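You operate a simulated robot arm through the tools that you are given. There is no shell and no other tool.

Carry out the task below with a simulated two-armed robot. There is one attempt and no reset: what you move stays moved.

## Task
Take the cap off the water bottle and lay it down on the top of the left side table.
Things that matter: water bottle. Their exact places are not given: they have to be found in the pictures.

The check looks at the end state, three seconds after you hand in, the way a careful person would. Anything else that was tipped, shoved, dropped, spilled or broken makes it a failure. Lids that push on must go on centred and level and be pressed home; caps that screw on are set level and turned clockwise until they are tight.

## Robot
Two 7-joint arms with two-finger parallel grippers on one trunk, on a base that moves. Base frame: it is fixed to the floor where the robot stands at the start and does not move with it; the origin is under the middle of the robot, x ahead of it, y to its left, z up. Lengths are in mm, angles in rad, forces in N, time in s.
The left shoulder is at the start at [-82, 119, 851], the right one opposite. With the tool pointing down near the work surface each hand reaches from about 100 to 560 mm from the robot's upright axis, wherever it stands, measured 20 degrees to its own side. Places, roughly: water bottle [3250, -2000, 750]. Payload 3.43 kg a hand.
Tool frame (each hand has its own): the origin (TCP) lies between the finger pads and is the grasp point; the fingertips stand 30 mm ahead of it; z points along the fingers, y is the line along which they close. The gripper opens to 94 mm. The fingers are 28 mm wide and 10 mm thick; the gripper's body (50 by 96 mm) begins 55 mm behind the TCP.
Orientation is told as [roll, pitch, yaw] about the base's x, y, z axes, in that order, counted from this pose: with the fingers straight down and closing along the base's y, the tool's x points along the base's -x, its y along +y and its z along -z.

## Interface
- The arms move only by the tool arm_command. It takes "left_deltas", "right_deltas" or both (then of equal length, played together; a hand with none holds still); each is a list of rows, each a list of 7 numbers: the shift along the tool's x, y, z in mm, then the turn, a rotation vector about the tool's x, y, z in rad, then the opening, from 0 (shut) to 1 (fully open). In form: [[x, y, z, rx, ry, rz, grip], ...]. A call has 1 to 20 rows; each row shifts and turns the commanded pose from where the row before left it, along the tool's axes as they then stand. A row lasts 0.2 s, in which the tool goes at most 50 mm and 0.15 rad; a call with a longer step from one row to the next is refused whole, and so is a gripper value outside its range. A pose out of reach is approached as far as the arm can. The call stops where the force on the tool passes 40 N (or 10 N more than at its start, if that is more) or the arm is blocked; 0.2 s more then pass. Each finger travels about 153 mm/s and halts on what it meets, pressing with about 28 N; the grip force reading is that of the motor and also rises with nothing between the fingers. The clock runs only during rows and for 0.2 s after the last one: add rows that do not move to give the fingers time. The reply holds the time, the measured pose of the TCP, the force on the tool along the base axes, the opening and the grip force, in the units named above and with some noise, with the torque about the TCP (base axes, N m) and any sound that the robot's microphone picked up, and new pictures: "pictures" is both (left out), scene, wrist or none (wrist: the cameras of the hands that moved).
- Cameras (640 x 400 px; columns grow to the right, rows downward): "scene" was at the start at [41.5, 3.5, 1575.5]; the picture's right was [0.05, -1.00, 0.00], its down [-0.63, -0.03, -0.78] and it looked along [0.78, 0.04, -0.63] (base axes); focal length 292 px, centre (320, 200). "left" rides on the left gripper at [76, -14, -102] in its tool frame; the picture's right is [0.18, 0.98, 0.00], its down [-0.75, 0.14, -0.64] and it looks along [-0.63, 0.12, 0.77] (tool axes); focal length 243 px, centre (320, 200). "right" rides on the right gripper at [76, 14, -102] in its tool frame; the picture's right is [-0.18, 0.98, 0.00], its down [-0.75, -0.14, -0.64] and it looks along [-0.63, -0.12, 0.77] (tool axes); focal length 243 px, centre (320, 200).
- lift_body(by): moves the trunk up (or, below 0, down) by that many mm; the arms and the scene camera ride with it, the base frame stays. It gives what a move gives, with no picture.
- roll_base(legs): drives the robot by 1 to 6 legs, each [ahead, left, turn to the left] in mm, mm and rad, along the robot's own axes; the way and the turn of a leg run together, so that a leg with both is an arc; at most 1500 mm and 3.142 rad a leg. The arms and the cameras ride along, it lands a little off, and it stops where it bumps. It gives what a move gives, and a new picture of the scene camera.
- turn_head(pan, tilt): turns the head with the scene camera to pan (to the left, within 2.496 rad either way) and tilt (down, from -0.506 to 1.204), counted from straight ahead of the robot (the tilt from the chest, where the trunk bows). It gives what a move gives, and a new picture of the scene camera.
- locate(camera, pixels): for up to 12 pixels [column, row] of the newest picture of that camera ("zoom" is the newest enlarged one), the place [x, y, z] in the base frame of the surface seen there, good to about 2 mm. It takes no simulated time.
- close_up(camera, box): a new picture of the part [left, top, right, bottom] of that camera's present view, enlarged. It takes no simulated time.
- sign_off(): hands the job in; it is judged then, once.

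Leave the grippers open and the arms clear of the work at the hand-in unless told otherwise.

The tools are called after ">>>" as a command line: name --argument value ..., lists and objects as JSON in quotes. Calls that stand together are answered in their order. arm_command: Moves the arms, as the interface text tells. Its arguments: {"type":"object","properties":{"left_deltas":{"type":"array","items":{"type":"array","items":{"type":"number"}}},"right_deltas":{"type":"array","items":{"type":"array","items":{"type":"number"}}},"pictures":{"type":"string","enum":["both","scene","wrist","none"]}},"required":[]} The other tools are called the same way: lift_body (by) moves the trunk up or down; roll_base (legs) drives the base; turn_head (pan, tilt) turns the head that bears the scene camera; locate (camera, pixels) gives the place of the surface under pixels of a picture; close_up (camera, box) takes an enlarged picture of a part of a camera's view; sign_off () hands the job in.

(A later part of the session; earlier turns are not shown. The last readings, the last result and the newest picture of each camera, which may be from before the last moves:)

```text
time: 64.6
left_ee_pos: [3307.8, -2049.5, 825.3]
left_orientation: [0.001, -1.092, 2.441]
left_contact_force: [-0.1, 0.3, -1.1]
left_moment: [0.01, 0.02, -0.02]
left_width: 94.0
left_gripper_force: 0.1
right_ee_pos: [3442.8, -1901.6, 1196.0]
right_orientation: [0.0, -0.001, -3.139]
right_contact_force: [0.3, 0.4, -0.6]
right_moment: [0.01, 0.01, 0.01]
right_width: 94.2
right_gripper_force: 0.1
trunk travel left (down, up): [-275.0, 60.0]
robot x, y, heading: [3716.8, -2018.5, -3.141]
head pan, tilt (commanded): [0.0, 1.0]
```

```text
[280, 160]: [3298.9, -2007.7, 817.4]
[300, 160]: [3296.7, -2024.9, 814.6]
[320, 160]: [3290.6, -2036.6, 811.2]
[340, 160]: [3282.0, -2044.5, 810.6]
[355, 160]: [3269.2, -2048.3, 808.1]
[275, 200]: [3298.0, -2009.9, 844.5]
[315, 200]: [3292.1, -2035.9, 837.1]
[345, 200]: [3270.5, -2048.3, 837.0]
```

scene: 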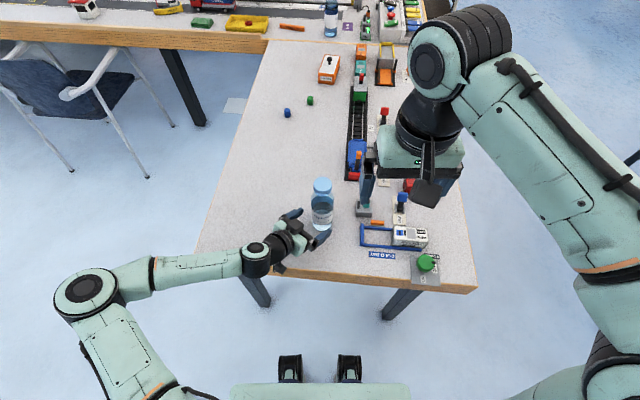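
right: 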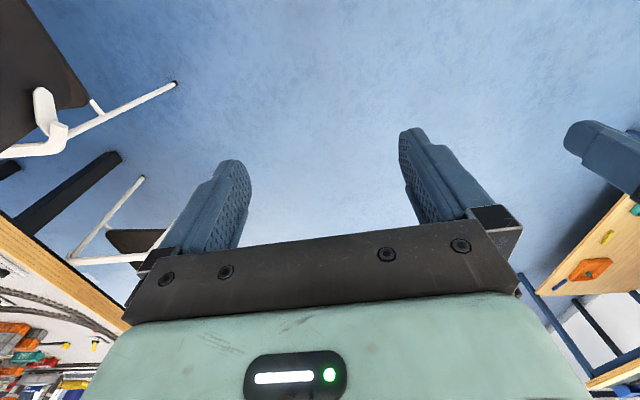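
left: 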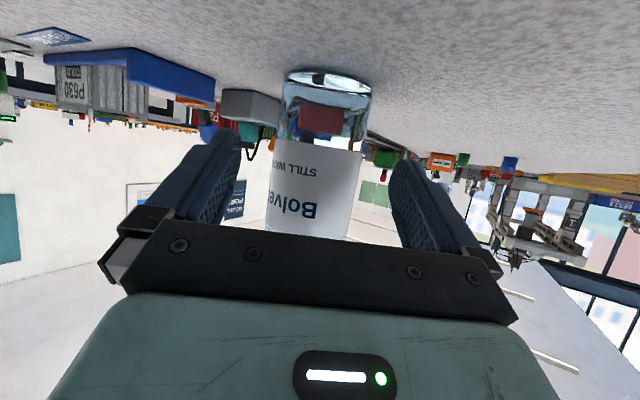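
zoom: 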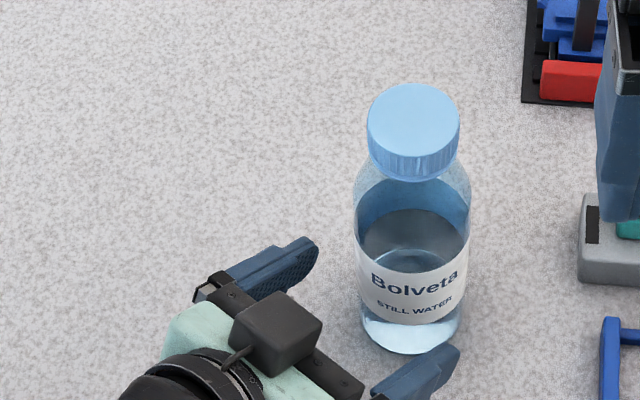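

The body fits a circle centred at about (3266, -2015.5) with radius 33, which matches. I move in the last 48 mm along the approach direction.

>>> arm_command --left_deltas '[[-7.4, 0.3, 14.1, 0, 0, 0, 1], [-7.4, 0.3, 14.1, 0, 0, 0, 1], [-7.4, 0.2, 14.1, 0, 0, 0, 1], [0, 0, 0, 0, 0, 0, 1]]' --pictures "both"

>>> close_up --camera "scene" --box '[256, 160, 368, 230]'

```text
time: 65.6
left_ee_pos: [3277.7, -2034.2, 826.2]
left_orientation: [0.001, -1.09, 2.444]
left_contact_force: [-0.8, 0.9, 0.2]
left_moment: [0.01, 0.0, -0.01]
left_width: 93.9
left_gripper_force: 0.0
left hand out of reach, approached as far as the arm can: row 3
right_ee_pos: [3443.2, -1902.3, 1196.6]
right_orientation: [0.0, 0.0, -3.14]
right_contact_force: [-0.1, 0.0, 0.0]
right_moment: [0.0, -0.02, 0.02]
right_width: 94.2
right_gripper_force: 0.1
trunk travel left (down, up): [-275.0, 60.0]
robot x, y, heading: [3717.2, -2021.7, -3.139]
head pan, tilt (commanded): [0.0, 1.0]
```

scene: 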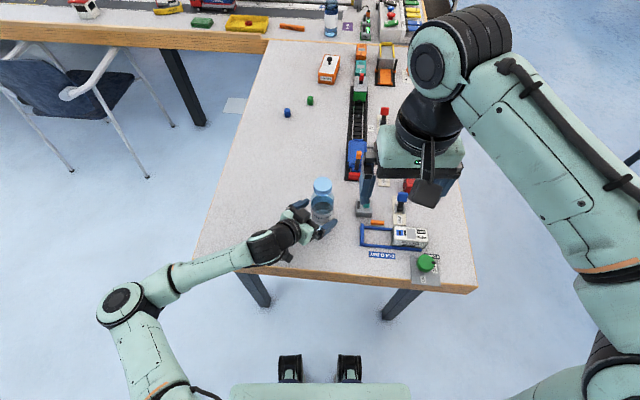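
left: 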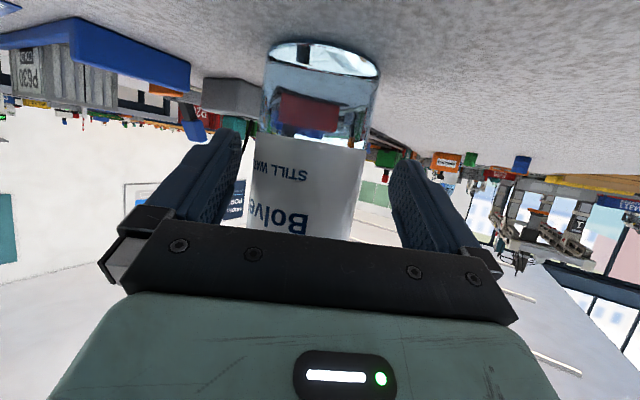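

```text
5.71 times, centred on (312, 195) of scene
```

zoom: 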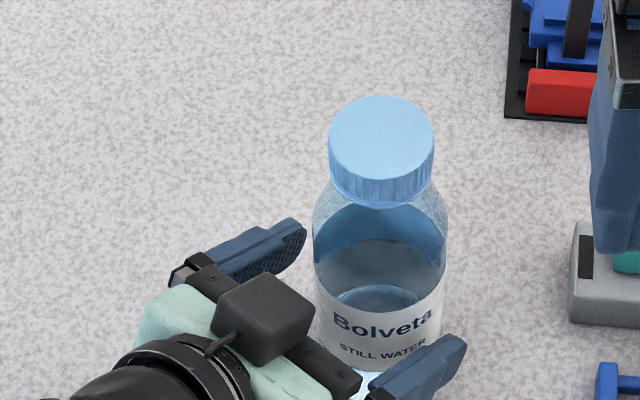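

The arm stopped about 15 mm short ("out of reach"). I'll check how far the base and trunk reach ahead, so I can see whether driving closer is safe.

>>> locate --camera "scene" --pixels '[[290, 357], [350, 357], [290, 378], [320, 388], [320, 396], [400, 388], [240, 388], [320, 275], [262, 305], [392, 318], [250, 270]]'

```text
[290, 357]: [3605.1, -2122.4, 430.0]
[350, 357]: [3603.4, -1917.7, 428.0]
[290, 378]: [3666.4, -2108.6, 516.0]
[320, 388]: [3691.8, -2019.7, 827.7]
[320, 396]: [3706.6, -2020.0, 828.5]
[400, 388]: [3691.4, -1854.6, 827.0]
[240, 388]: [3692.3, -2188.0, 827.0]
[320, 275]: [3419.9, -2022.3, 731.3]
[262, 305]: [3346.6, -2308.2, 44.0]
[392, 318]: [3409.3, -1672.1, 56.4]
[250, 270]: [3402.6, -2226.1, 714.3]
```

>>> locate --camera "scene" --pixels '[[120, 300], [205, 262], [248, 252], [160, 285], [150, 340], [190, 392], [270, 242], [290, 258]]'

>>> close_up --camera "scene" --box '[80, 180, 360, 400]'

```text
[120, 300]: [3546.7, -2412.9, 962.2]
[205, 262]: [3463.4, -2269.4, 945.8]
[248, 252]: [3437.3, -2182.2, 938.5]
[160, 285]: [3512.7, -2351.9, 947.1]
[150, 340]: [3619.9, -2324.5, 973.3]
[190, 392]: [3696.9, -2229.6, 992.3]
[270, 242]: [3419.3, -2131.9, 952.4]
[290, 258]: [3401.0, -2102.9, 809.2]
```

```text
1.82 times, centred on (220, 290) of scene
```

zoom: 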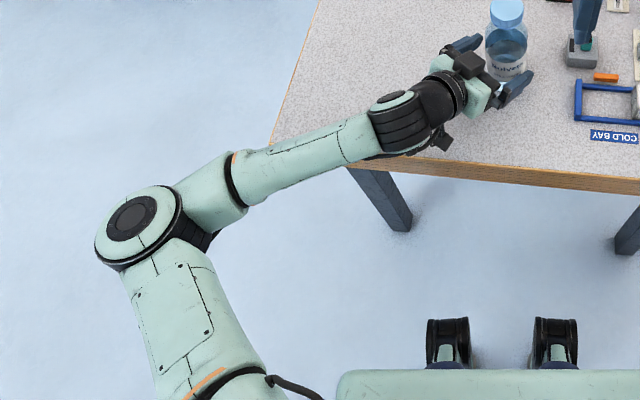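

The elbow is strongly bent, so this is a joint limit and not a lack of length. I'll pull the left hand back along its approach line, drive the base about 70 mm ahead and 25 mm to the right, and approach again from a more comfortable stance.

>>> arm_command --left_deltas '[[9.24, 0, -17.74, 0, 0, 0, 1], [9.24, 0, -17.74, 0, 0, 0, 1], [9.24, 0, -17.74, 0, 0, 0, 1], [11.5, -16.3, -22.2, 0, 0, 0, 1], [11.5, -16.3, -22.2, 0, 0, 0, 1], [0, 0, 0, 0, 0, 0, 1]]' --pictures "scene"

```text
time: 67.0
left_ee_pos: [3380.1, -2075.8, 827.5]
left_orientation: [0.003, -1.09, 2.444]
left_contact_force: [0.3, -0.7, -0.6]
left_moment: [0.03, 0.0, 0.0]
left_width: 94.2
left_gripper_force: 0.0
right_ee_pos: [3443.3, -1901.1, 1196.4]
right_orientation: [0.0, 0.001, -3.14]
right_contact_force: [-0.3, 0.4, -0.9]
right_moment: [0.0, 0.01, -0.02]
right_width: 94.5
right_gripper_force: 0.1
trunk travel left (down, up): [-275.0, 60.0]
robot x, y, heading: [3714.5, -2021.3, -3.139]
head pan, tilt (commanded): [0.0, 1.0]
```

scene: 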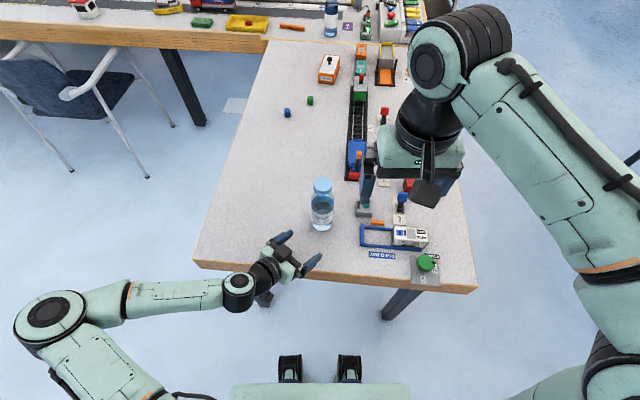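

The left hand is back at (3380, -2076, 827). Now a short drive: 70 mm ahead and 25 mm to the right.

>>> roll_base --legs '[[70, -25, 0]]'

>>> close_up --camera "scene" --box '[240, 170, 400, 270]'

```text
time: 68.0
left_ee_pos: [3310.3, -2053.2, 827.1]
left_orientation: [-0.001, -1.089, 2.446]
left_contact_force: [-0.6, 0.5, 0.4]
left_moment: [0.01, -0.01, -0.01]
left_width: 94.0
left_gripper_force: 0.1
right_ee_pos: [3372.8, -1877.7, 1195.3]
right_orientation: [0.0, -0.001, -3.138]
right_contact_force: [-0.4, 0.6, 0.2]
right_moment: [-0.02, 0.0, 0.03]
right_width: 94.1
right_gripper_force: 0.0
trunk travel left (down, up): [-275.0, 60.0]
robot x, y, heading: [3644.4, -1997.8, -3.132]
head pan, tilt (commanded): [0.0, 1.0]
```

scene: 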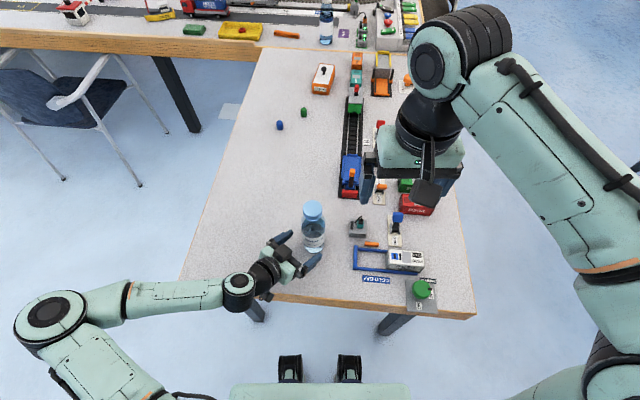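

```text
4.00 times, centred on (320, 220) of scene
```

zoom: 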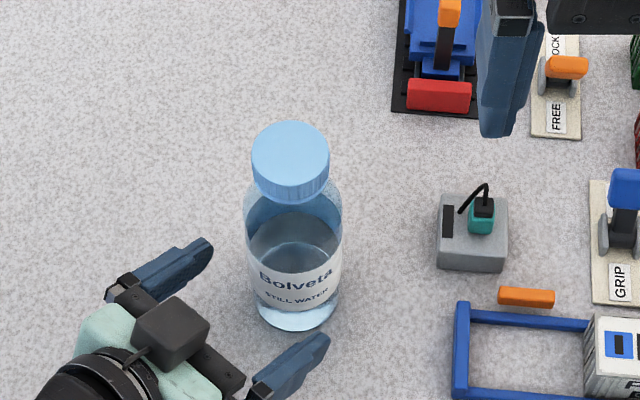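

I measure the bottle again from the new stance.

>>> locate --camera "zoom" --pixels '[[290, 124], [290, 175], [254, 152], [328, 152], [292, 270], [248, 225], [340, 225]]'

>>> close_up --camera "left" --box '[120, 20, 520, 270]'

>>> locate --camera "zoom" --pixels '[[255, 200], [280, 200], [310, 200], [340, 200], [365, 200], [385, 200]]'

```text
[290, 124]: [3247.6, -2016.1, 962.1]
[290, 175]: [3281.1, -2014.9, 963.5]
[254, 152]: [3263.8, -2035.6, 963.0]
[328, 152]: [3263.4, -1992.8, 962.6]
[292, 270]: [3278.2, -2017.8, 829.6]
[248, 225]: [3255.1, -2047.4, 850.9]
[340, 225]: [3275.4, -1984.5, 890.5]
```

```text
1.60 times, centred on (320, 145) of left
```

zoom: 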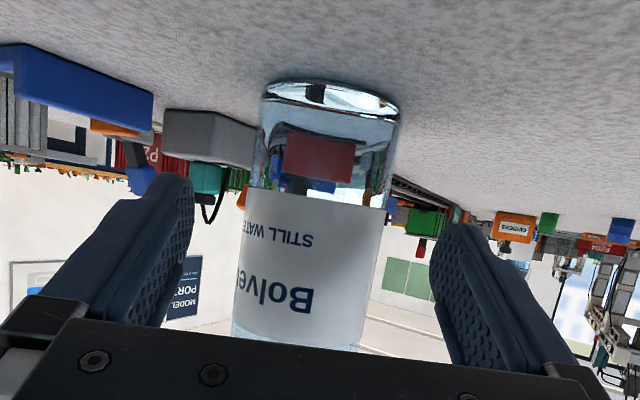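

```text
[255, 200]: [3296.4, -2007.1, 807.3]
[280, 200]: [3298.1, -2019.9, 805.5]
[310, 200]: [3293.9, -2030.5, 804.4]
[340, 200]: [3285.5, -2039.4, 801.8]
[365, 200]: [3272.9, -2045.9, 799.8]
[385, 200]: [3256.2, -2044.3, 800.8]
```

The bottle centre is (3265, -2014). I move in 54 mm along the approach line again.

>>> arm_command --left_deltas '[[-5.8, -0.3, 12.1, 0, 0, 0, 1], [-5.8, -0.3, 12.1, 0, 0, 0, 1], [-5.8, -0.3, 12.1, 0, 0, 0, 1], [-5.8, -0.2, 12.1, 0, 0, 0, 1], [0, 0, 0, 0, 0, 0, 1]]' --pictures "both"

>>> close_up --camera "scene" --box '[240, 170, 400, 270]'

```text
time: 69.2
left_ee_pos: [3273.1, -2019.5, 826.4]
left_orientation: [0.0, -1.092, 2.443]
left_contact_force: [-0.5, -0.3, -0.6]
left_moment: [0.0, 0.0, 0.0]
left_width: 94.1
left_gripper_force: 0.1
right_ee_pos: [3373.7, -1877.2, 1196.4]
right_orientation: [0.001, 0.0, -3.137]
right_contact_force: [0.6, 0.6, 0.1]
right_moment: [0.01, 0.01, 0.02]
right_width: 94.0
right_gripper_force: 0.0
trunk travel left (down, up): [-275.0, 60.0]
robot x, y, heading: [3646.9, -1996.4, -3.14]
head pan, tilt (commanded): [0.0, 1.0]
```

scene: 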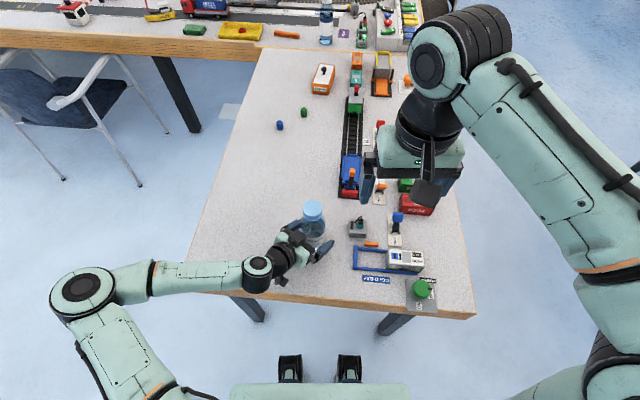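
left: 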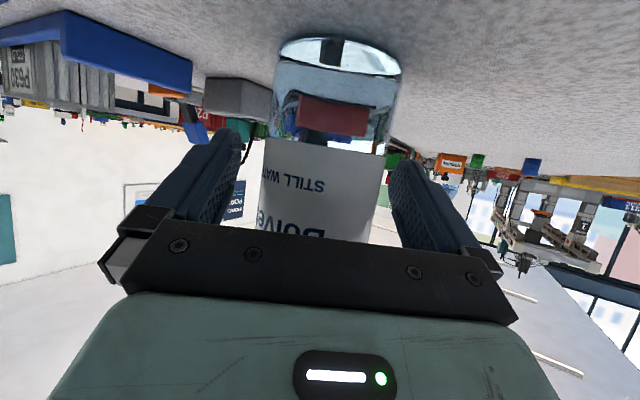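

```text
4.00 times, centred on (320, 220) of scene
```

zoom: 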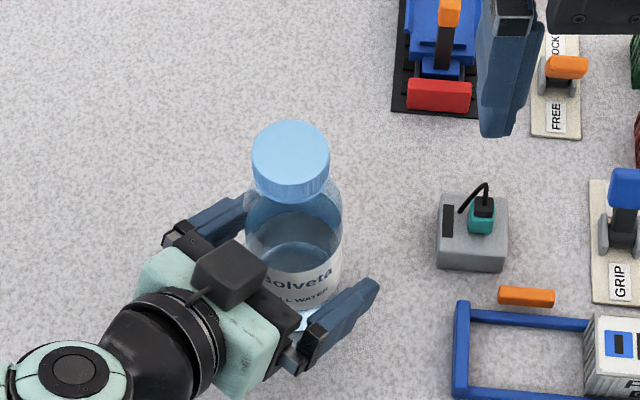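

The left fingers now straddle the body centrally (offset about 1 mm). Before gripping, I bring the right hand above the cap to check its reach: over at height first, then down to TCP z about 1030.

>>> arm_command --right_deltas '[[-27.3, 34.3, 0, 0, 0, 0, 1], [-27.3, 34.3, 0, 0, 0, 0, 1], [-27.3, 34.3, 0, 0, 0, 0, 1], [-27.3, 34.3, 0, 0, 0, 0, 1], [0, 0, 33, 0, 0, 0, 1], [0, 0, 33, 0, 0, 0, 1], [0, 0, 33, 0, 0, 0, 1], [0, 0, 33, 0, 0, 0, 1], [0, 0, 33, 0, 0, 0, 1], [0, 0, 0, 0, 0, 0, 1]]' --pictures "both"

```text
time: 71.4
left_ee_pos: [3273.0, -2019.8, 824.8]
left_orientation: [0.0, -1.092, 2.444]
left_contact_force: [-0.3, -0.5, -0.6]
left_moment: [0.0, -0.01, -0.03]
left_width: 94.0
left_gripper_force: 0.1
right_ee_pos: [3279.2, -1992.6, 1032.2]
right_orientation: [0.0, -0.002, -3.138]
right_contact_force: [-0.9, 0.7, -0.5]
right_moment: [-0.03, -0.02, -0.01]
right_width: 94.0
right_gripper_force: 0.1
right hand out of reach, approached as far as the arm can: row 4
trunk travel left (down, up): [-275.0, 60.0]
robot x, y, heading: [3648.7, -1995.3, -3.137]
head pan, tilt (commanded): [0.0, 1.0]
```

scene: 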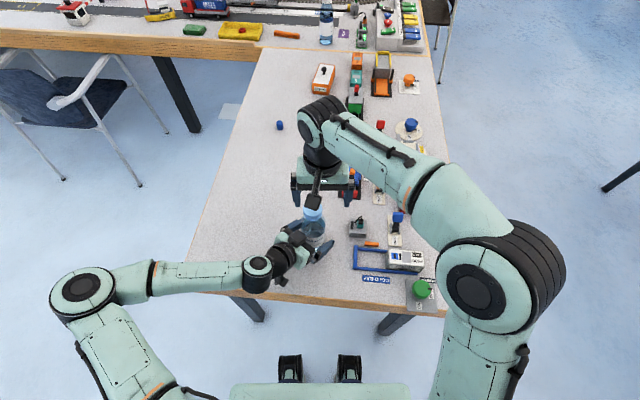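
right: 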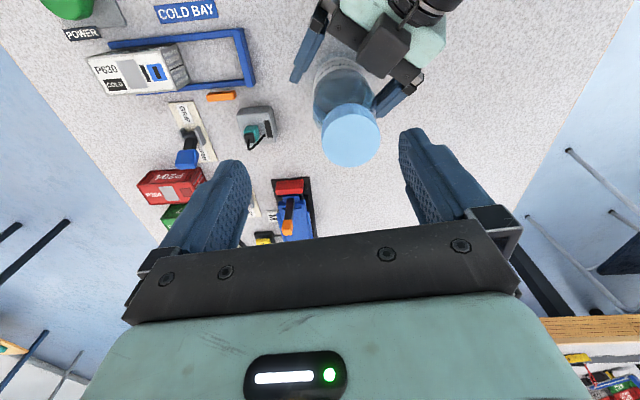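

The last sideways row was out of reach at the higher level. Now that the hand is lower (z 1032), I try the missing 15 mm ahead and 22 mm left.

>>> arm_command --right_deltas '[[-7.3, 11, 0, 0, 0, 0, 1], [-7.3, 11, 0, 0, 0, 0, 1], [0, 0, 0, 0, 0, 0, 1]]' --pictures "wrist"

```text
time: 72.2
left_ee_pos: [3271.5, -2020.0, 825.4]
left_orientation: [0.001, -1.089, 2.446]
left_contact_force: [0.1, 0.7, -0.4]
left_moment: [-0.03, 0.0, 0.01]
left_width: 93.9
left_gripper_force: 0.2
right_ee_pos: [3264.0, -2017.7, 1031.9]
right_orientation: [-0.001, 0.0, -3.138]
right_contact_force: [0.2, 0.0, -0.3]
right_moment: [0.0, 0.02, 0.0]
right_width: 94.0
right_gripper_force: 0.0
trunk travel left (down, up): [-275.0, 60.0]
robot x, y, heading: [3643.6, -1992.7, -3.138]
head pan, tilt (commanded): [0.0, 1.0]
```

right: 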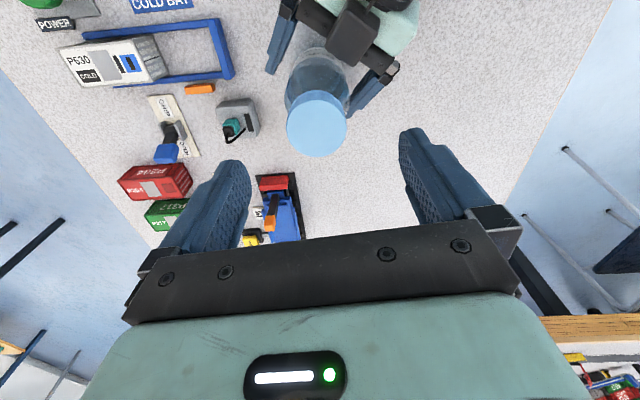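

It reaches. Now I locate the cap from the right camera: rim about (287..347, 90..155).

>>> locate --camera "right" --pixels '[[317, 122], [290, 122], [345, 122], [317, 93], [317, 153], [305, 70], [310, 160]]'

>>> close_up --camera "right" --box '[240, 20, 400, 120]'

```text
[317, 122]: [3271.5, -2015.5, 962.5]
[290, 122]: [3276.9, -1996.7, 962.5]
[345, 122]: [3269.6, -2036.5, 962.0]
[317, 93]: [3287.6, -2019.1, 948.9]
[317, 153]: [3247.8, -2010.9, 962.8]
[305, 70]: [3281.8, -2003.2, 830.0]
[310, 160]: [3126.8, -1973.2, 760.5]
```

```text
4.00 times, centred on (320, 70) of right
```

zoom: 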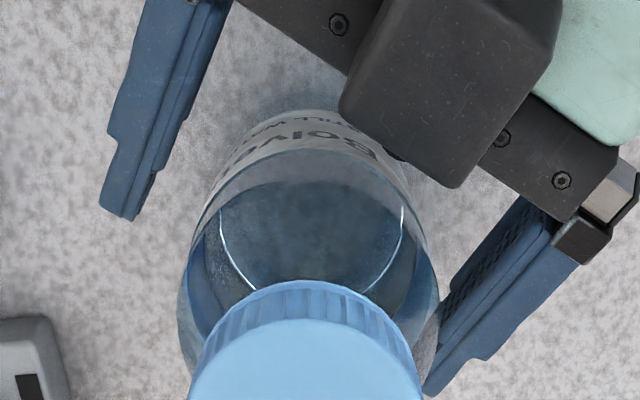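

The cap centre is about (3265.5, -2015.5), z 962.5. Next I check how far the right hand can turn: first clockwise by 1.2 rad, so the unscrewing sweep (counter-clockwise) can be long.

>>> arm_command --right_deltas '[[-0.7, -1.1, 0, 0, 0, 0.15, 1], [0, 0, 0, 0, 0, 0.15, 1], [0, 0, 0, 0, 0, 0.15, 1], [0, 0, 0, 0, 0, 0.15, 1], [0, 0, 0, 0, 0, 0.15, 1], [0, 0, 0, 0, 0, 0.15, 1], [0, 0, 0, 0, 0, 0.15, 1], [0, 0, 0, 0, 0, 0.15, 1], [0, 0, 0, 0, 0, 0, 1]]' --pictures "both"

```text
time: 74.2
left_ee_pos: [3271.9, -2019.6, 824.9]
left_orientation: [0.001, -1.091, 2.444]
left_contact_force: [-0.5, 0.4, -0.3]
left_moment: [0.01, -0.01, -0.01]
left_width: 94.1
left_gripper_force: 0.1
right_ee_pos: [3264.3, -2019.4, 1033.2]
right_orientation: [0.001, 0.001, 1.942]
right_contact_force: [-0.1, 0.2, -0.5]
right_moment: [0.01, 0.01, -0.01]
right_width: 93.9
right_gripper_force: 0.0
trunk travel left (down, up): [-275.0, 60.0]
robot x, y, heading: [3645.6, -2000.4, -3.137]
head pan, tilt (commanded): [0.0, 1.0]
```

scene: 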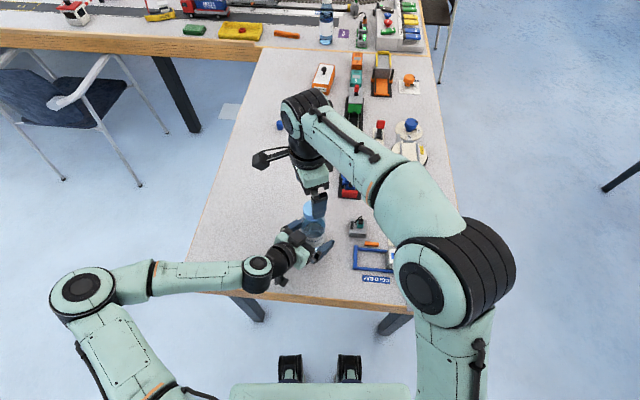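
right: 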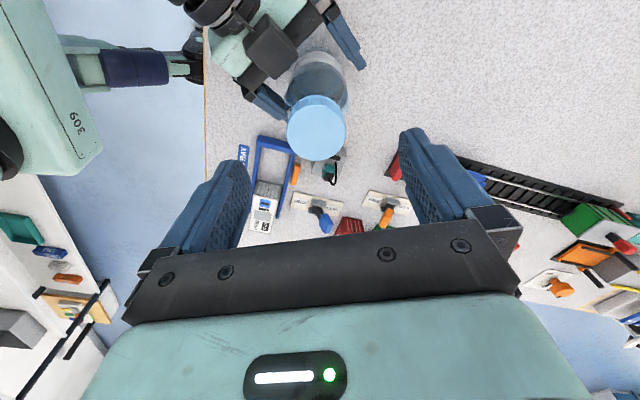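

No limit yet. I try a further 0.6 rad clockwise.

>>> arm_command --right_deltas '[[0, 0, 0, 0, 0, 0.15, 1], [0, 0, 0, 0, 0, 0.15, 1], [0, 0, 0, 0, 0, 0.15, 1], [0, 0, 0, 0, 0, 0.15, 1], [0, 0, 0, 0, 0, 0, 1]]' --pictures "both"

```text
time: 75.4
left_ee_pos: [3272.0, -2020.0, 825.3]
left_orientation: [0.001, -1.091, 2.443]
left_contact_force: [1.1, -0.4, 0.0]
left_moment: [0.01, 0.0, -0.01]
left_width: 93.8
left_gripper_force: 0.1
right_ee_pos: [3263.7, -2020.4, 1033.3]
right_orientation: [0.001, 0.002, 1.342]
right_contact_force: [0.7, 0.0, -0.4]
right_moment: [0.0, -0.02, 0.01]
right_width: 94.1
right_gripper_force: 0.1
trunk travel left (down, up): [-275.0, 60.0]
robot x, y, heading: [3645.9, -1998.1, -3.137]
head pan, tilt (commanded): [0.0, 1.0]
```

scene: 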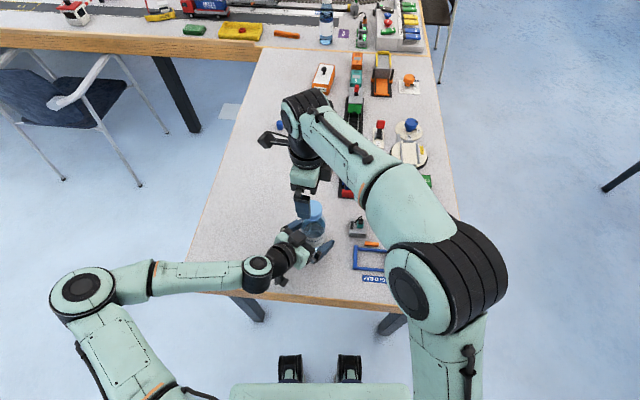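
right: 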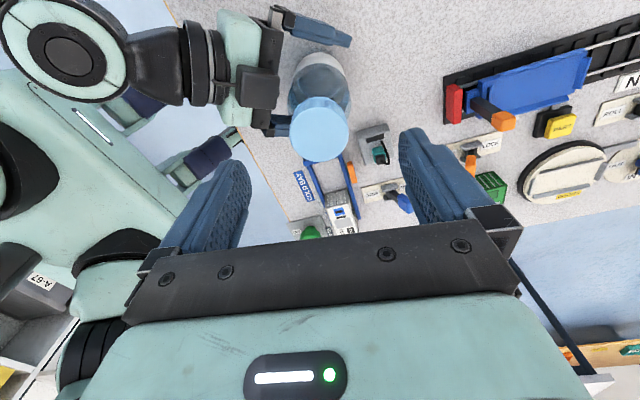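

Still free. The right hand now has a long counter-clockwise sweep available. Next the left fingers close on the bottle body, slowly at first, then with full grip.

>>> arm_command --left_deltas '[[0, 0, 0, 0, 0, 0, 0.78], [0, 0, 0, 0, 0, 0, 0.73], [0, 0, 0, 0, 0, 0, 0.69], [0, 0, 0, 0, 0, 0, 0.6], [0, 0, 0, 0, 0, 0, 0.0], [0, 0, 0, 0, 0, 0, 0.0]]' --pictures "both"

>>> close_up --camera "scene" --box '[240, 170, 400, 270]'

```text
time: 76.8
left_ee_pos: [3271.6, -2019.1, 824.1]
left_orientation: [0.001, -1.091, 2.444]
left_contact_force: [-1.8, -1.1, 2.8]
left_moment: [0.02, 0.06, 0.03]
left_width: 65.4
left_gripper_force: 28.2
right_ee_pos: [3263.6, -2018.9, 1033.0]
right_orientation: [0.0, 0.001, 1.344]
right_contact_force: [0.9, -0.3, 0.2]
right_moment: [0.0, 0.01, 0.0]
right_width: 94.1
right_gripper_force: 0.1
trunk travel left (down, up): [-275.0, 60.0]
robot x, y, heading: [3647.6, -1995.4, -3.14]
head pan, tilt (commanded): [0.0, 1.0]
```

scene: 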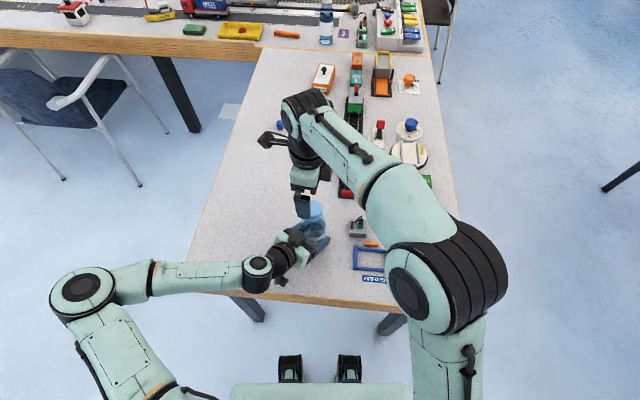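
left: 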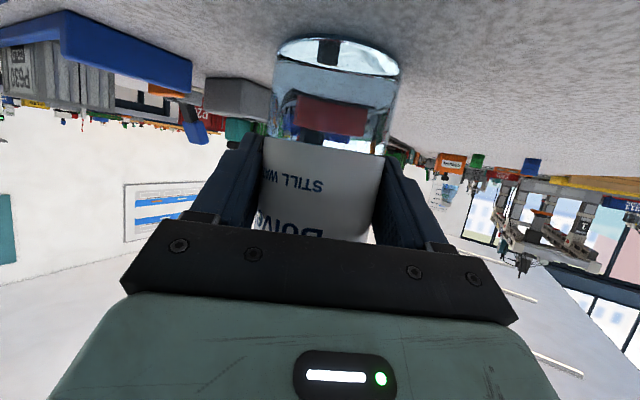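

```text
4.00 times, centred on (320, 220) of scene
```

zoom: 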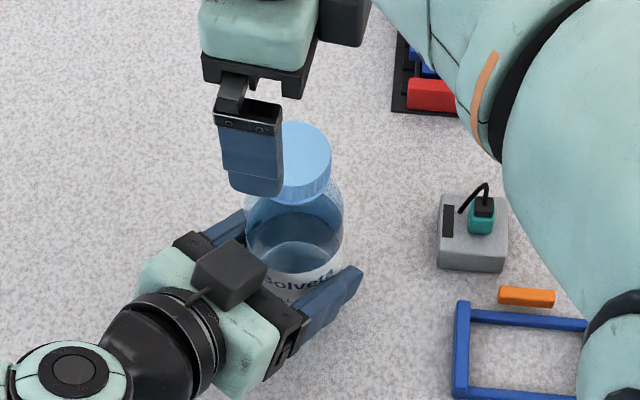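

The left hand holds the bottle at 65.4 mm width with 28 N. Now I locate the cap again in the right camera.

>>> close_up --camera "right" --box '[240, 60, 400, 160]'

```text
4.00 times, centred on (320, 110) of right
```

zoom: 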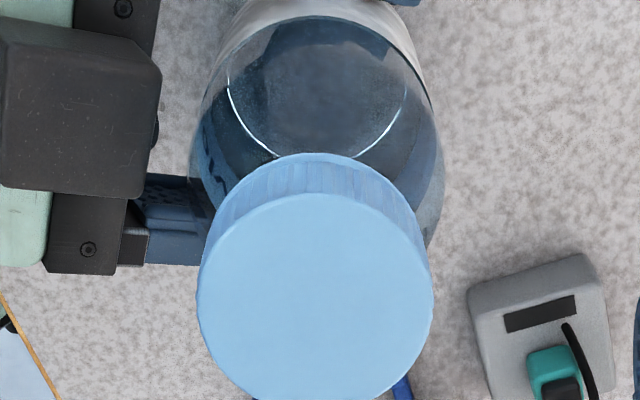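

>>> locate --camera "zoom" --pixels '[[202, 290], [430, 290], [315, 198], [315, 392], [240, 215], [390, 215], [240, 380], [395, 375], [316, 296]]'

```text
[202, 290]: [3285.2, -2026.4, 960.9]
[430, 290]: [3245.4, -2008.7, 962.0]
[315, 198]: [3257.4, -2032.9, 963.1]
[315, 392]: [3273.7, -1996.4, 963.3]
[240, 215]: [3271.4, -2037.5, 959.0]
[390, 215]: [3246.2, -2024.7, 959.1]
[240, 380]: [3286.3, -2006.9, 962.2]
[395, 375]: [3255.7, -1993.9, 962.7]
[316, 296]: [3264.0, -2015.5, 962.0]
```

The cap centre is (3265.2, -2015.6), diameter about 43.5 mm. I centre the right hand over it and descend 64 mm, so the fingertips reach about z 939 at the cap's lower rim. That leaves about 20 mm clearance above the left hand's block.

>>> arm_command --right_deltas '[[-4.2, -0.5, 0, 0, 0, 0, 1], [0, 0, 16, 0, 0, 0, 1], [0, 0, 16, 0, 0, 0, 1], [0, 0, 16, 0, 0, 0, 1], [0, 0, 16, 0, 0, 0, 1], [0, 0, 0, 0, 0, 0, 1]]' --pictures "both"

>>> close_up --camera "scene" --box '[240, 150, 400, 250]'

```text
time: 78.2
left_ee_pos: [3272.1, -2019.7, 826.4]
left_orientation: [0.0, -1.091, 2.445]
left_contact_force: [-1.1, -0.2, 1.9]
left_moment: [0.1, -0.02, 0.0]
left_width: 65.6
left_gripper_force: 28.6
right_ee_pos: [3265.0, -2015.8, 968.1]
right_orientation: [-0.001, 0.001, 1.344]
right_contact_force: [0.1, 0.7, 0.5]
right_moment: [0.01, -0.03, 0.0]
right_width: 93.9
right_gripper_force: 0.1
trunk travel left (down, up): [-275.0, 60.0]
robot x, y, heading: [3642.8, -2000.1, -3.14]
head pan, tilt (commanded): [0.0, 1.0]
```

scene: 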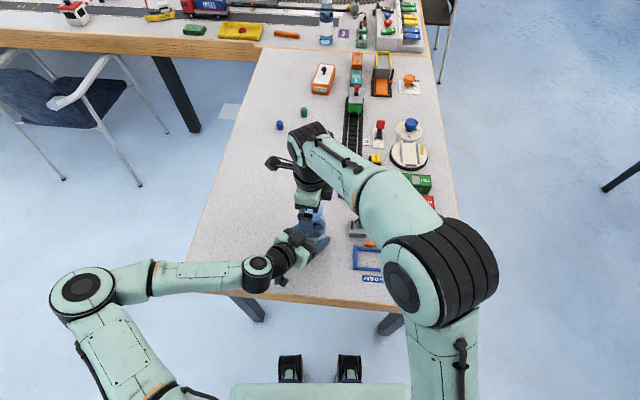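
right: 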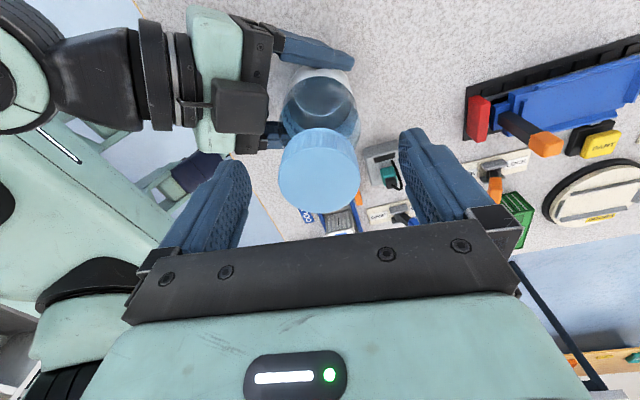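

```text
4.00 times, centred on (320, 200) of scene
```

zoom: 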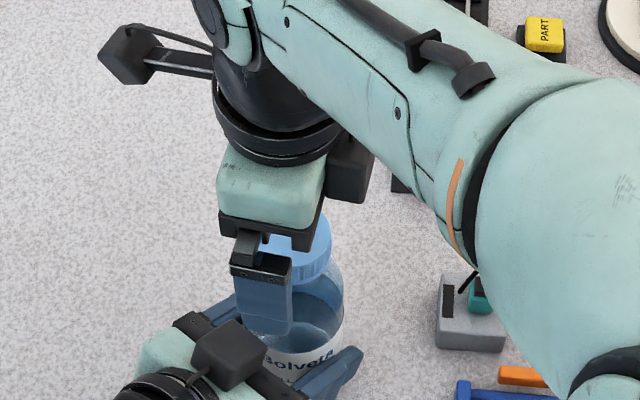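

The right hand is centred on the cap at z 968. I close its fingers on the cap gently.

>>> arm_command --right_deltas '[[0, 0, 0, 0, 0, 0, 0.62], [0, 0, 0, 0, 0, 0, 0.53], [0, 0, 0, 0, 0, 0, 0.47], [0, 0, 0, 0, 0, 0, 0.4], [0, 0, 0, 0, 0, 0, 0.0], [0, 0, 0, 0, 0, 0, 0.0]]' --pictures "wrist"

>>> close_up --camera "scene" --box '[240, 150, 400, 250]'

```text
time: 79.6
left_ee_pos: [3271.2, -2018.2, 826.3]
left_orientation: [0.0, -1.091, 2.446]
left_contact_force: [-5.4, 1.6, 2.7]
left_moment: [-0.01, -0.72, 0.01]
left_width: 65.7
left_gripper_force: 28.0
right_ee_pos: [3265.1, -2015.9, 968.1]
right_orientation: [0.0, -0.001, 1.347]
right_contact_force: [6.8, -1.2, -0.1]
right_moment: [-0.05, -0.17, -0.02]
right_width: 43.4
right_gripper_force: 27.2
trunk travel left (down, up): [-275.0, 60.0]
robot x, y, heading: [3644.8, -1998.9, -3.136]
head pan, tilt (commanded): [0.0, 1.0]
```

right: 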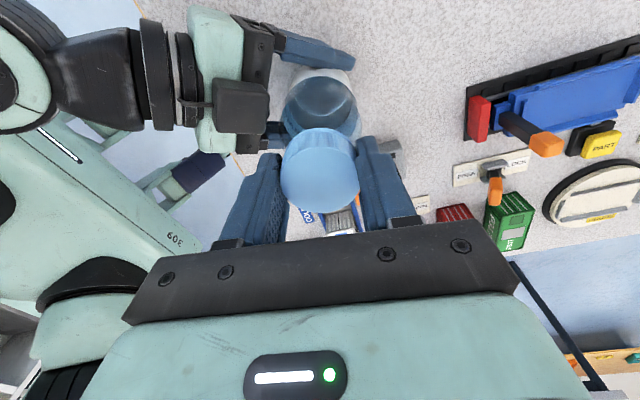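

```text
4.00 times, centred on (320, 200) of scene
```

zoom: 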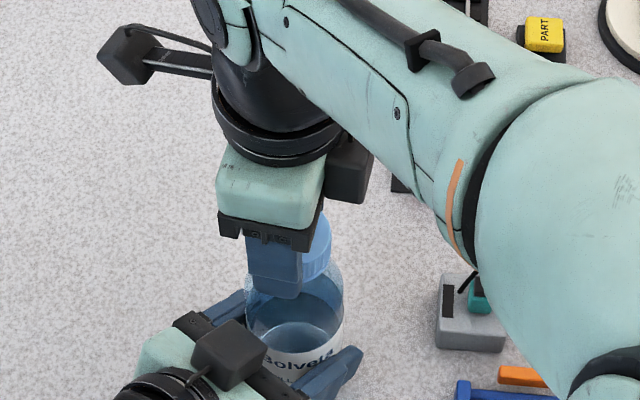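

Both hands have their grip (cap width 43.4 mm). The right hand feels about 7 N sideways along x, so I shift about 0.7 mm to relax it. Then I turn counter-clockwise by 0.6 rad and read the forces.

>>> arm_command --right_deltas '[[0, -0.7, 0, 0, 0, 0, 0], [0, 0, 0, 0, 0, -0.12, 0], [0, 0, 0, 0, 0, -0.12, 0], [0, 0, 0, 0, 0, -0.12, 0], [0, 0, 0, 0, 0, -0.12, 0], [0, 0, 0, 0, 0, -0.12, 0]]' --pictures "wrist"

```text
time: 81.0
left_ee_pos: [3271.5, -2019.1, 825.0]
left_orientation: [0.0, -1.091, 2.446]
left_contact_force: [-11.1, 6.3, 1.5]
left_moment: [-0.37, -0.78, 0.05]
left_width: 65.7
left_gripper_force: 28.6
right_ee_pos: [3265.9, -2015.0, 968.1]
right_orientation: [0.001, 0.002, 1.95]
right_contact_force: [10.4, -5.3, 1.5]
right_moment: [-0.23, -0.35, -0.03]
right_width: 43.8
right_gripper_force: 28.2
trunk travel left (down, up): [-275.0, 60.0]
robot x, y, heading: [3646.8, -1995.0, -3.138]
head pan, tilt (commanded): [0.0, 1.0]
```

right: 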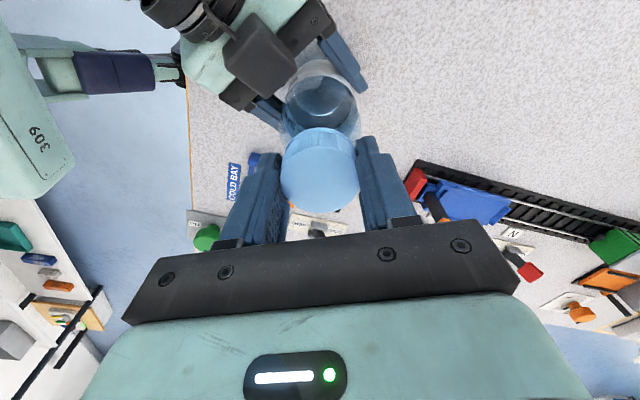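

The cap turned 0.6 rad with almost no torque. The sideways force of about 11 N points along (+x, -y). I shift about 1 mm that way, rise slightly, and keep turning.

>>> arm_command --right_deltas '[[0.8, -0.8, -0.3, 0, 0, 0, 0], [0, 0, 0, 0, 0, -0.12, 0], [0, 0, -0.1, 0, 0, -0.12, 0], [0, 0, 0, 0, 0, -0.12, 0], [0, 0, -0.1, 0, 0, -0.12, 0], [0, 0, 0, 0, 0, -0.12, 0]]' --pictures "both"

>>> close_up --camera "scene" --box '[240, 150, 400, 250]'

```text
time: 82.4
left_ee_pos: [3271.5, -2019.3, 826.2]
left_orientation: [0.001, -1.091, 2.446]
left_contact_force: [-6.3, -1.0, 5.8]
left_moment: [0.6, -0.33, 0.07]
left_width: 65.8
left_gripper_force: 28.5
right_ee_pos: [3267.0, -2015.2, 968.0]
right_orientation: [0.0, 0.0, 2.549]
right_contact_force: [5.4, 3.4, 2.6]
right_moment: [0.04, -0.09, -0.05]
right_width: 43.6
right_gripper_force: 27.6
trunk travel left (down, up): [-275.0, 60.0]
robot x, y, heading: [3648.1, -1998.0, -3.141]
head pan, tilt (commanded): [0.0, 1.0]
```

scene: 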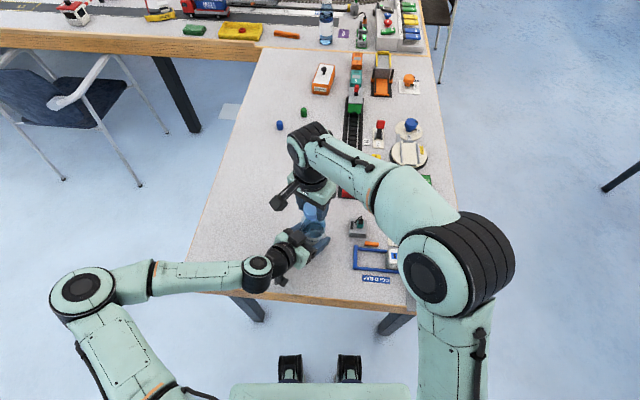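
right: 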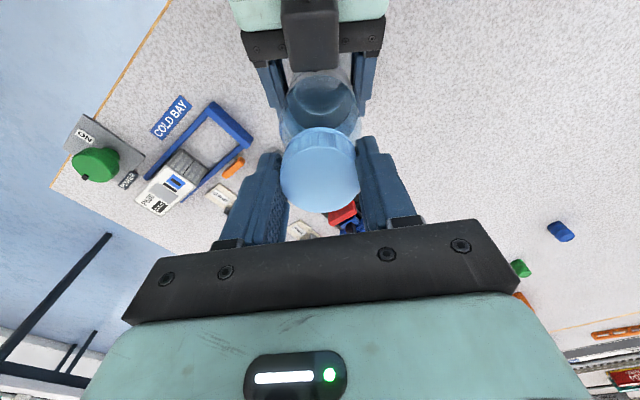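

```text
4.00 times, centred on (320, 200) of scene
```

zoom: 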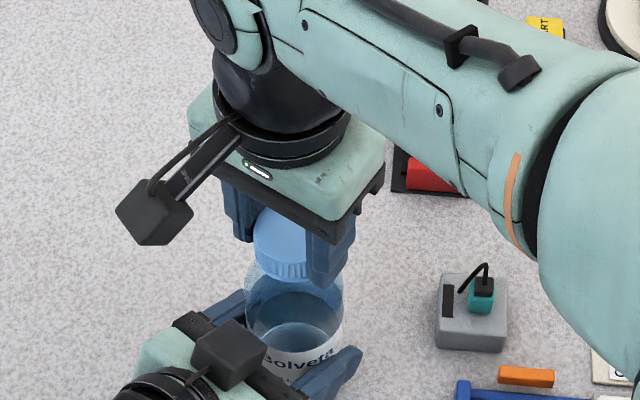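

Forces fell (5, 3, 2.6 N). I keep turning another 1.2 rad with a slight rise and a small relaxing shift.

>>> arm_command --right_deltas '[[0.3, -0.6, -0.3, 0, 0, 0, 0], [0, 0, -0.08, 0, 0, -0.12, 0], [0, 0, -0.08, 0, 0, -0.12, 0], [0, 0, -0.08, 0, 0, -0.12, 0], [0, 0, -0.08, 0, 0, -0.12, 0], [0, 0, -0.08, 0, 0, -0.12, 0], [0, 0, -0.08, 0, 0, -0.12, 0], [0, 0, -0.08, 0, 0, -0.12, 0], [0, 0, -0.08, 0, 0, -0.12, 0], [0, 0, -0.08, 0, 0, -0.12, 0], [0, 0, -0.08, 0, 0, -0.12, 0]]' --pictures "both"

>>> close_up --camera "scene" --box '[240, 150, 400, 250]'

```text
time: 84.8
left_ee_pos: [3271.7, -2020.4, 825.3]
left_orientation: [0.002, -1.09, 2.446]
left_contact_force: [-1.4, -10.7, 6.1]
left_moment: [0.91, 0.2, 0.1]
left_width: 65.9
left_gripper_force: 27.9
right_ee_pos: [3268.1, -2014.5, 970.8]
right_orientation: [-0.001, 0.0, -2.533]
right_contact_force: [0.4, 9.3, -3.6]
right_moment: [0.21, -0.08, -0.04]
right_width: 43.8
right_gripper_force: 28.1
trunk travel left (down, up): [-275.0, 60.0]
robot x, y, heading: [3645.3, -1999.2, -3.139]
head pan, tilt (commanded): [0.0, 1.0]
```

scene: 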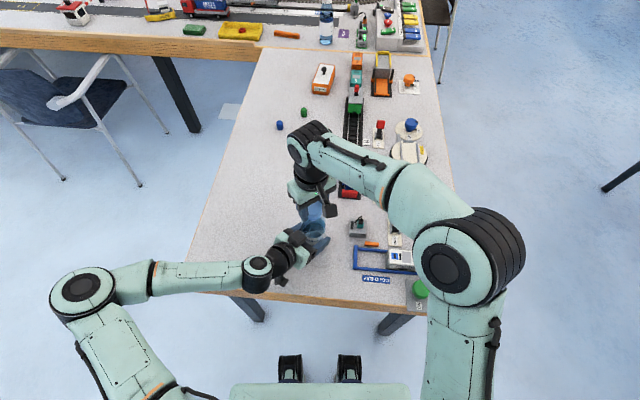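
right: 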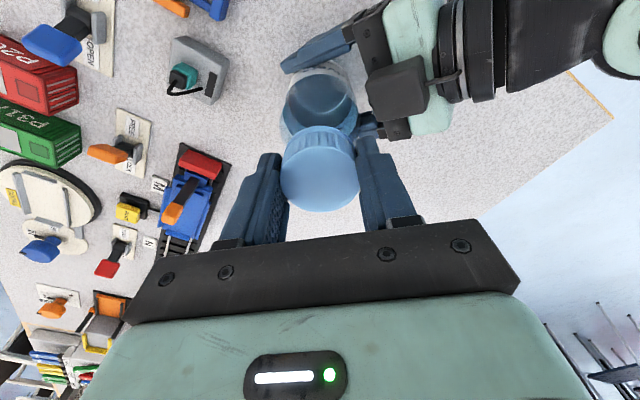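

```text
4.00 times, centred on (320, 200) of scene
```

zoom: 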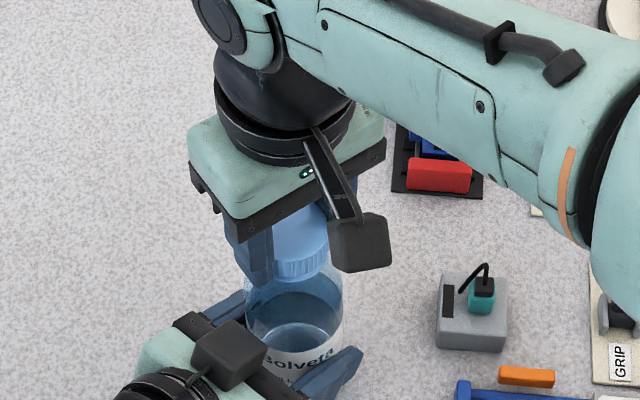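

The total turn so far is 2.4 rad. The hand is pulled down slightly (-3.6 N), so I stop raising for now. The cap seems held about 1 mm off the turning axis, so I add a small compensating shift to each row.

>>> arm_command --right_deltas '[[0.6, -0.8, 0, 0, 0, 0, 0], [0.12, -0.12, 0, 0, 0, -0.12, 0], [0.12, -0.12, 0, 0, 0, -0.12, 0], [0.12, -0.12, 0, 0, 0, -0.12, 0], [0.12, -0.12, 0, 0, 0, -0.12, 0], [0.12, -0.12, 0, 0, 0, -0.12, 0]]' --pictures "wrist"

>>> close_up --camera "scene" --box '[240, 150, 400, 250]'

```text
time: 86.2
left_ee_pos: [3273.6, -2018.2, 823.6]
left_orientation: [-0.002, -1.09, 2.443]
left_contact_force: [7.2, -3.9, 0.8]
left_moment: [0.24, 0.78, 0.04]
left_width: 65.9
left_gripper_force: 28.4
right_ee_pos: [3267.1, -2014.6, 970.2]
right_orientation: [-0.001, -0.004, -1.934]
right_contact_force: [-7.1, 2.7, -0.1]
right_moment: [0.07, 0.16, 0.0]
right_width: 43.3
right_gripper_force: 28.1
trunk travel left (down, up): [-275.0, 60.0]
robot x, y, heading: [3646.4, -1997.7, -3.138]
head pan, tilt (commanded): [0.0, 1.0]
```

right: 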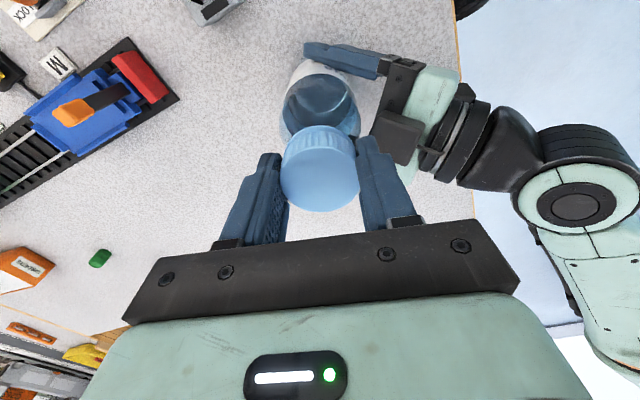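

```text
4.00 times, centred on (320, 200) of scene
```

zoom: 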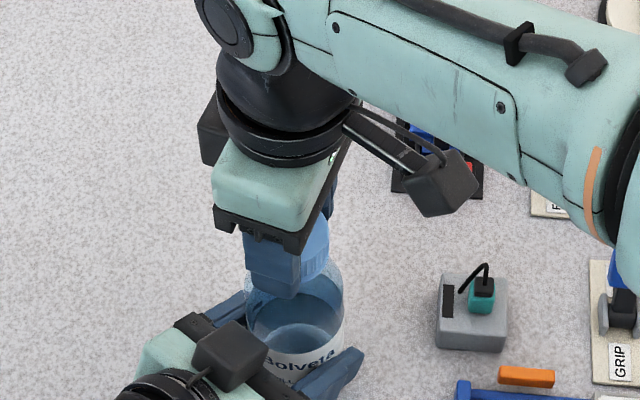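

3.0 rad turned, and the vertical force is about zero, so the cap has been rising with the thread. I continue 0.72 rad with a stronger compensation in tool -y.

>>> arm_command --right_deltas '[[0, -0.8, 0, 0, 0, 0, 0], [0.1, -0.22, -0.07, 0, 0, -0.12, 0], [0.1, -0.22, -0.07, 0, 0, -0.12, 0], [0.1, -0.22, -0.07, 0, 0, -0.12, 0], [0.1, -0.22, -0.07, 0, 0, -0.12, 0], [0.1, -0.22, -0.07, 0, 0, -0.12, 0], [0.1, -0.22, -0.07, 0, 0, -0.12, 0]]' --pictures "wrist"

>>> close_up --camera "scene" --box '[240, 150, 400, 250]'

```text
time: 87.8
left_ee_pos: [3270.5, -2019.8, 825.3]
left_orientation: [-0.002, -1.092, 2.444]
left_contact_force: [0.6, 8.1, -0.8]
left_moment: [-0.88, 0.19, -0.08]
left_width: 65.9
left_gripper_force: 28.3
right_ee_pos: [3264.7, -2013.1, 970.6]
right_orientation: [0.0, -0.002, -1.21]
right_contact_force: [-0.8, -8.7, -0.7]
right_moment: [-0.33, -0.17, 0.02]
right_width: 43.8
right_gripper_force: 27.7
trunk travel left (down, up): [-275.0, 60.0]
robot x, y, heading: [3647.9, -1998.1, -3.135]
head pan, tilt (commanded): [0.0, 1.0]
```

right: 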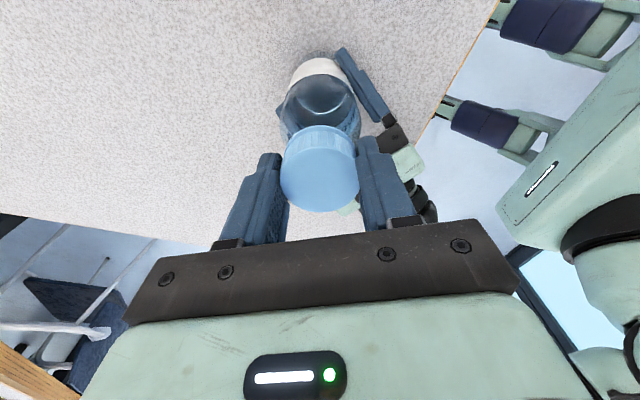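

```text
4.00 times, centred on (320, 200) of scene
```

zoom: 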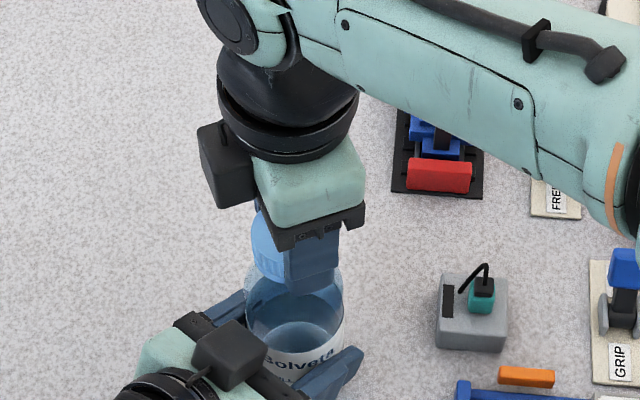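

3.7 rad turned and vertical force is still about zero. I relax the sideways force and continue another 0.72 rad while the wrist has range.

>>> arm_command --right_deltas '[[-0.9, -0.5, 0, 0, 0, 0, 0], [0, -0.15, -0.07, 0, 0, -0.12, 0], [0, -0.15, -0.07, 0, 0, -0.12, 0], [0, -0.15, -0.07, 0, 0, -0.12, 0], [0, -0.15, -0.07, 0, 0, -0.12, 0], [0, -0.15, -0.07, 0, 0, -0.12, 0], [0, -0.15, -0.07, 0, 0, -0.12, 0]]' --pictures "wrist"

>>> close_up --camera "scene" --box '[240, 150, 400, 250]'

```text
time: 89.4
left_ee_pos: [3272.5, -2018.9, 824.8]
left_orientation: [0.0, -1.09, 2.443]
left_contact_force: [2.9, 4.5, 1.1]
left_moment: [-0.56, 0.43, 0.0]
left_width: 65.6
left_gripper_force: 28.5
right_ee_pos: [3264.6, -2014.1, 973.2]
right_orientation: [0.0, 0.002, -0.492]
right_contact_force: [-2.5, -4.8, -2.9]
right_moment: [-0.11, -0.03, -0.03]
right_width: 43.3
right_gripper_force: 28.2
trunk travel left (down, up): [-275.0, 60.0]
robot x, y, heading: [3643.8, -1998.6, -3.136]
head pan, tilt (commanded): [0.0, 1.0]
```

right: 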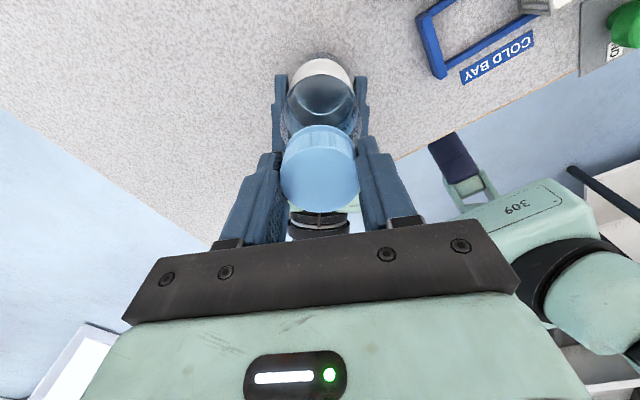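

```text
4.00 times, centred on (320, 200) of scene
```

zoom: 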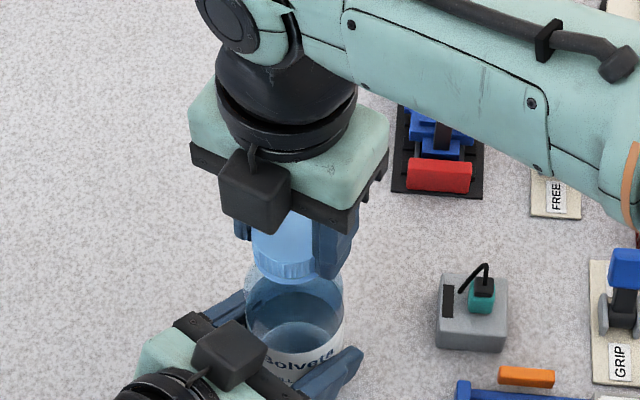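

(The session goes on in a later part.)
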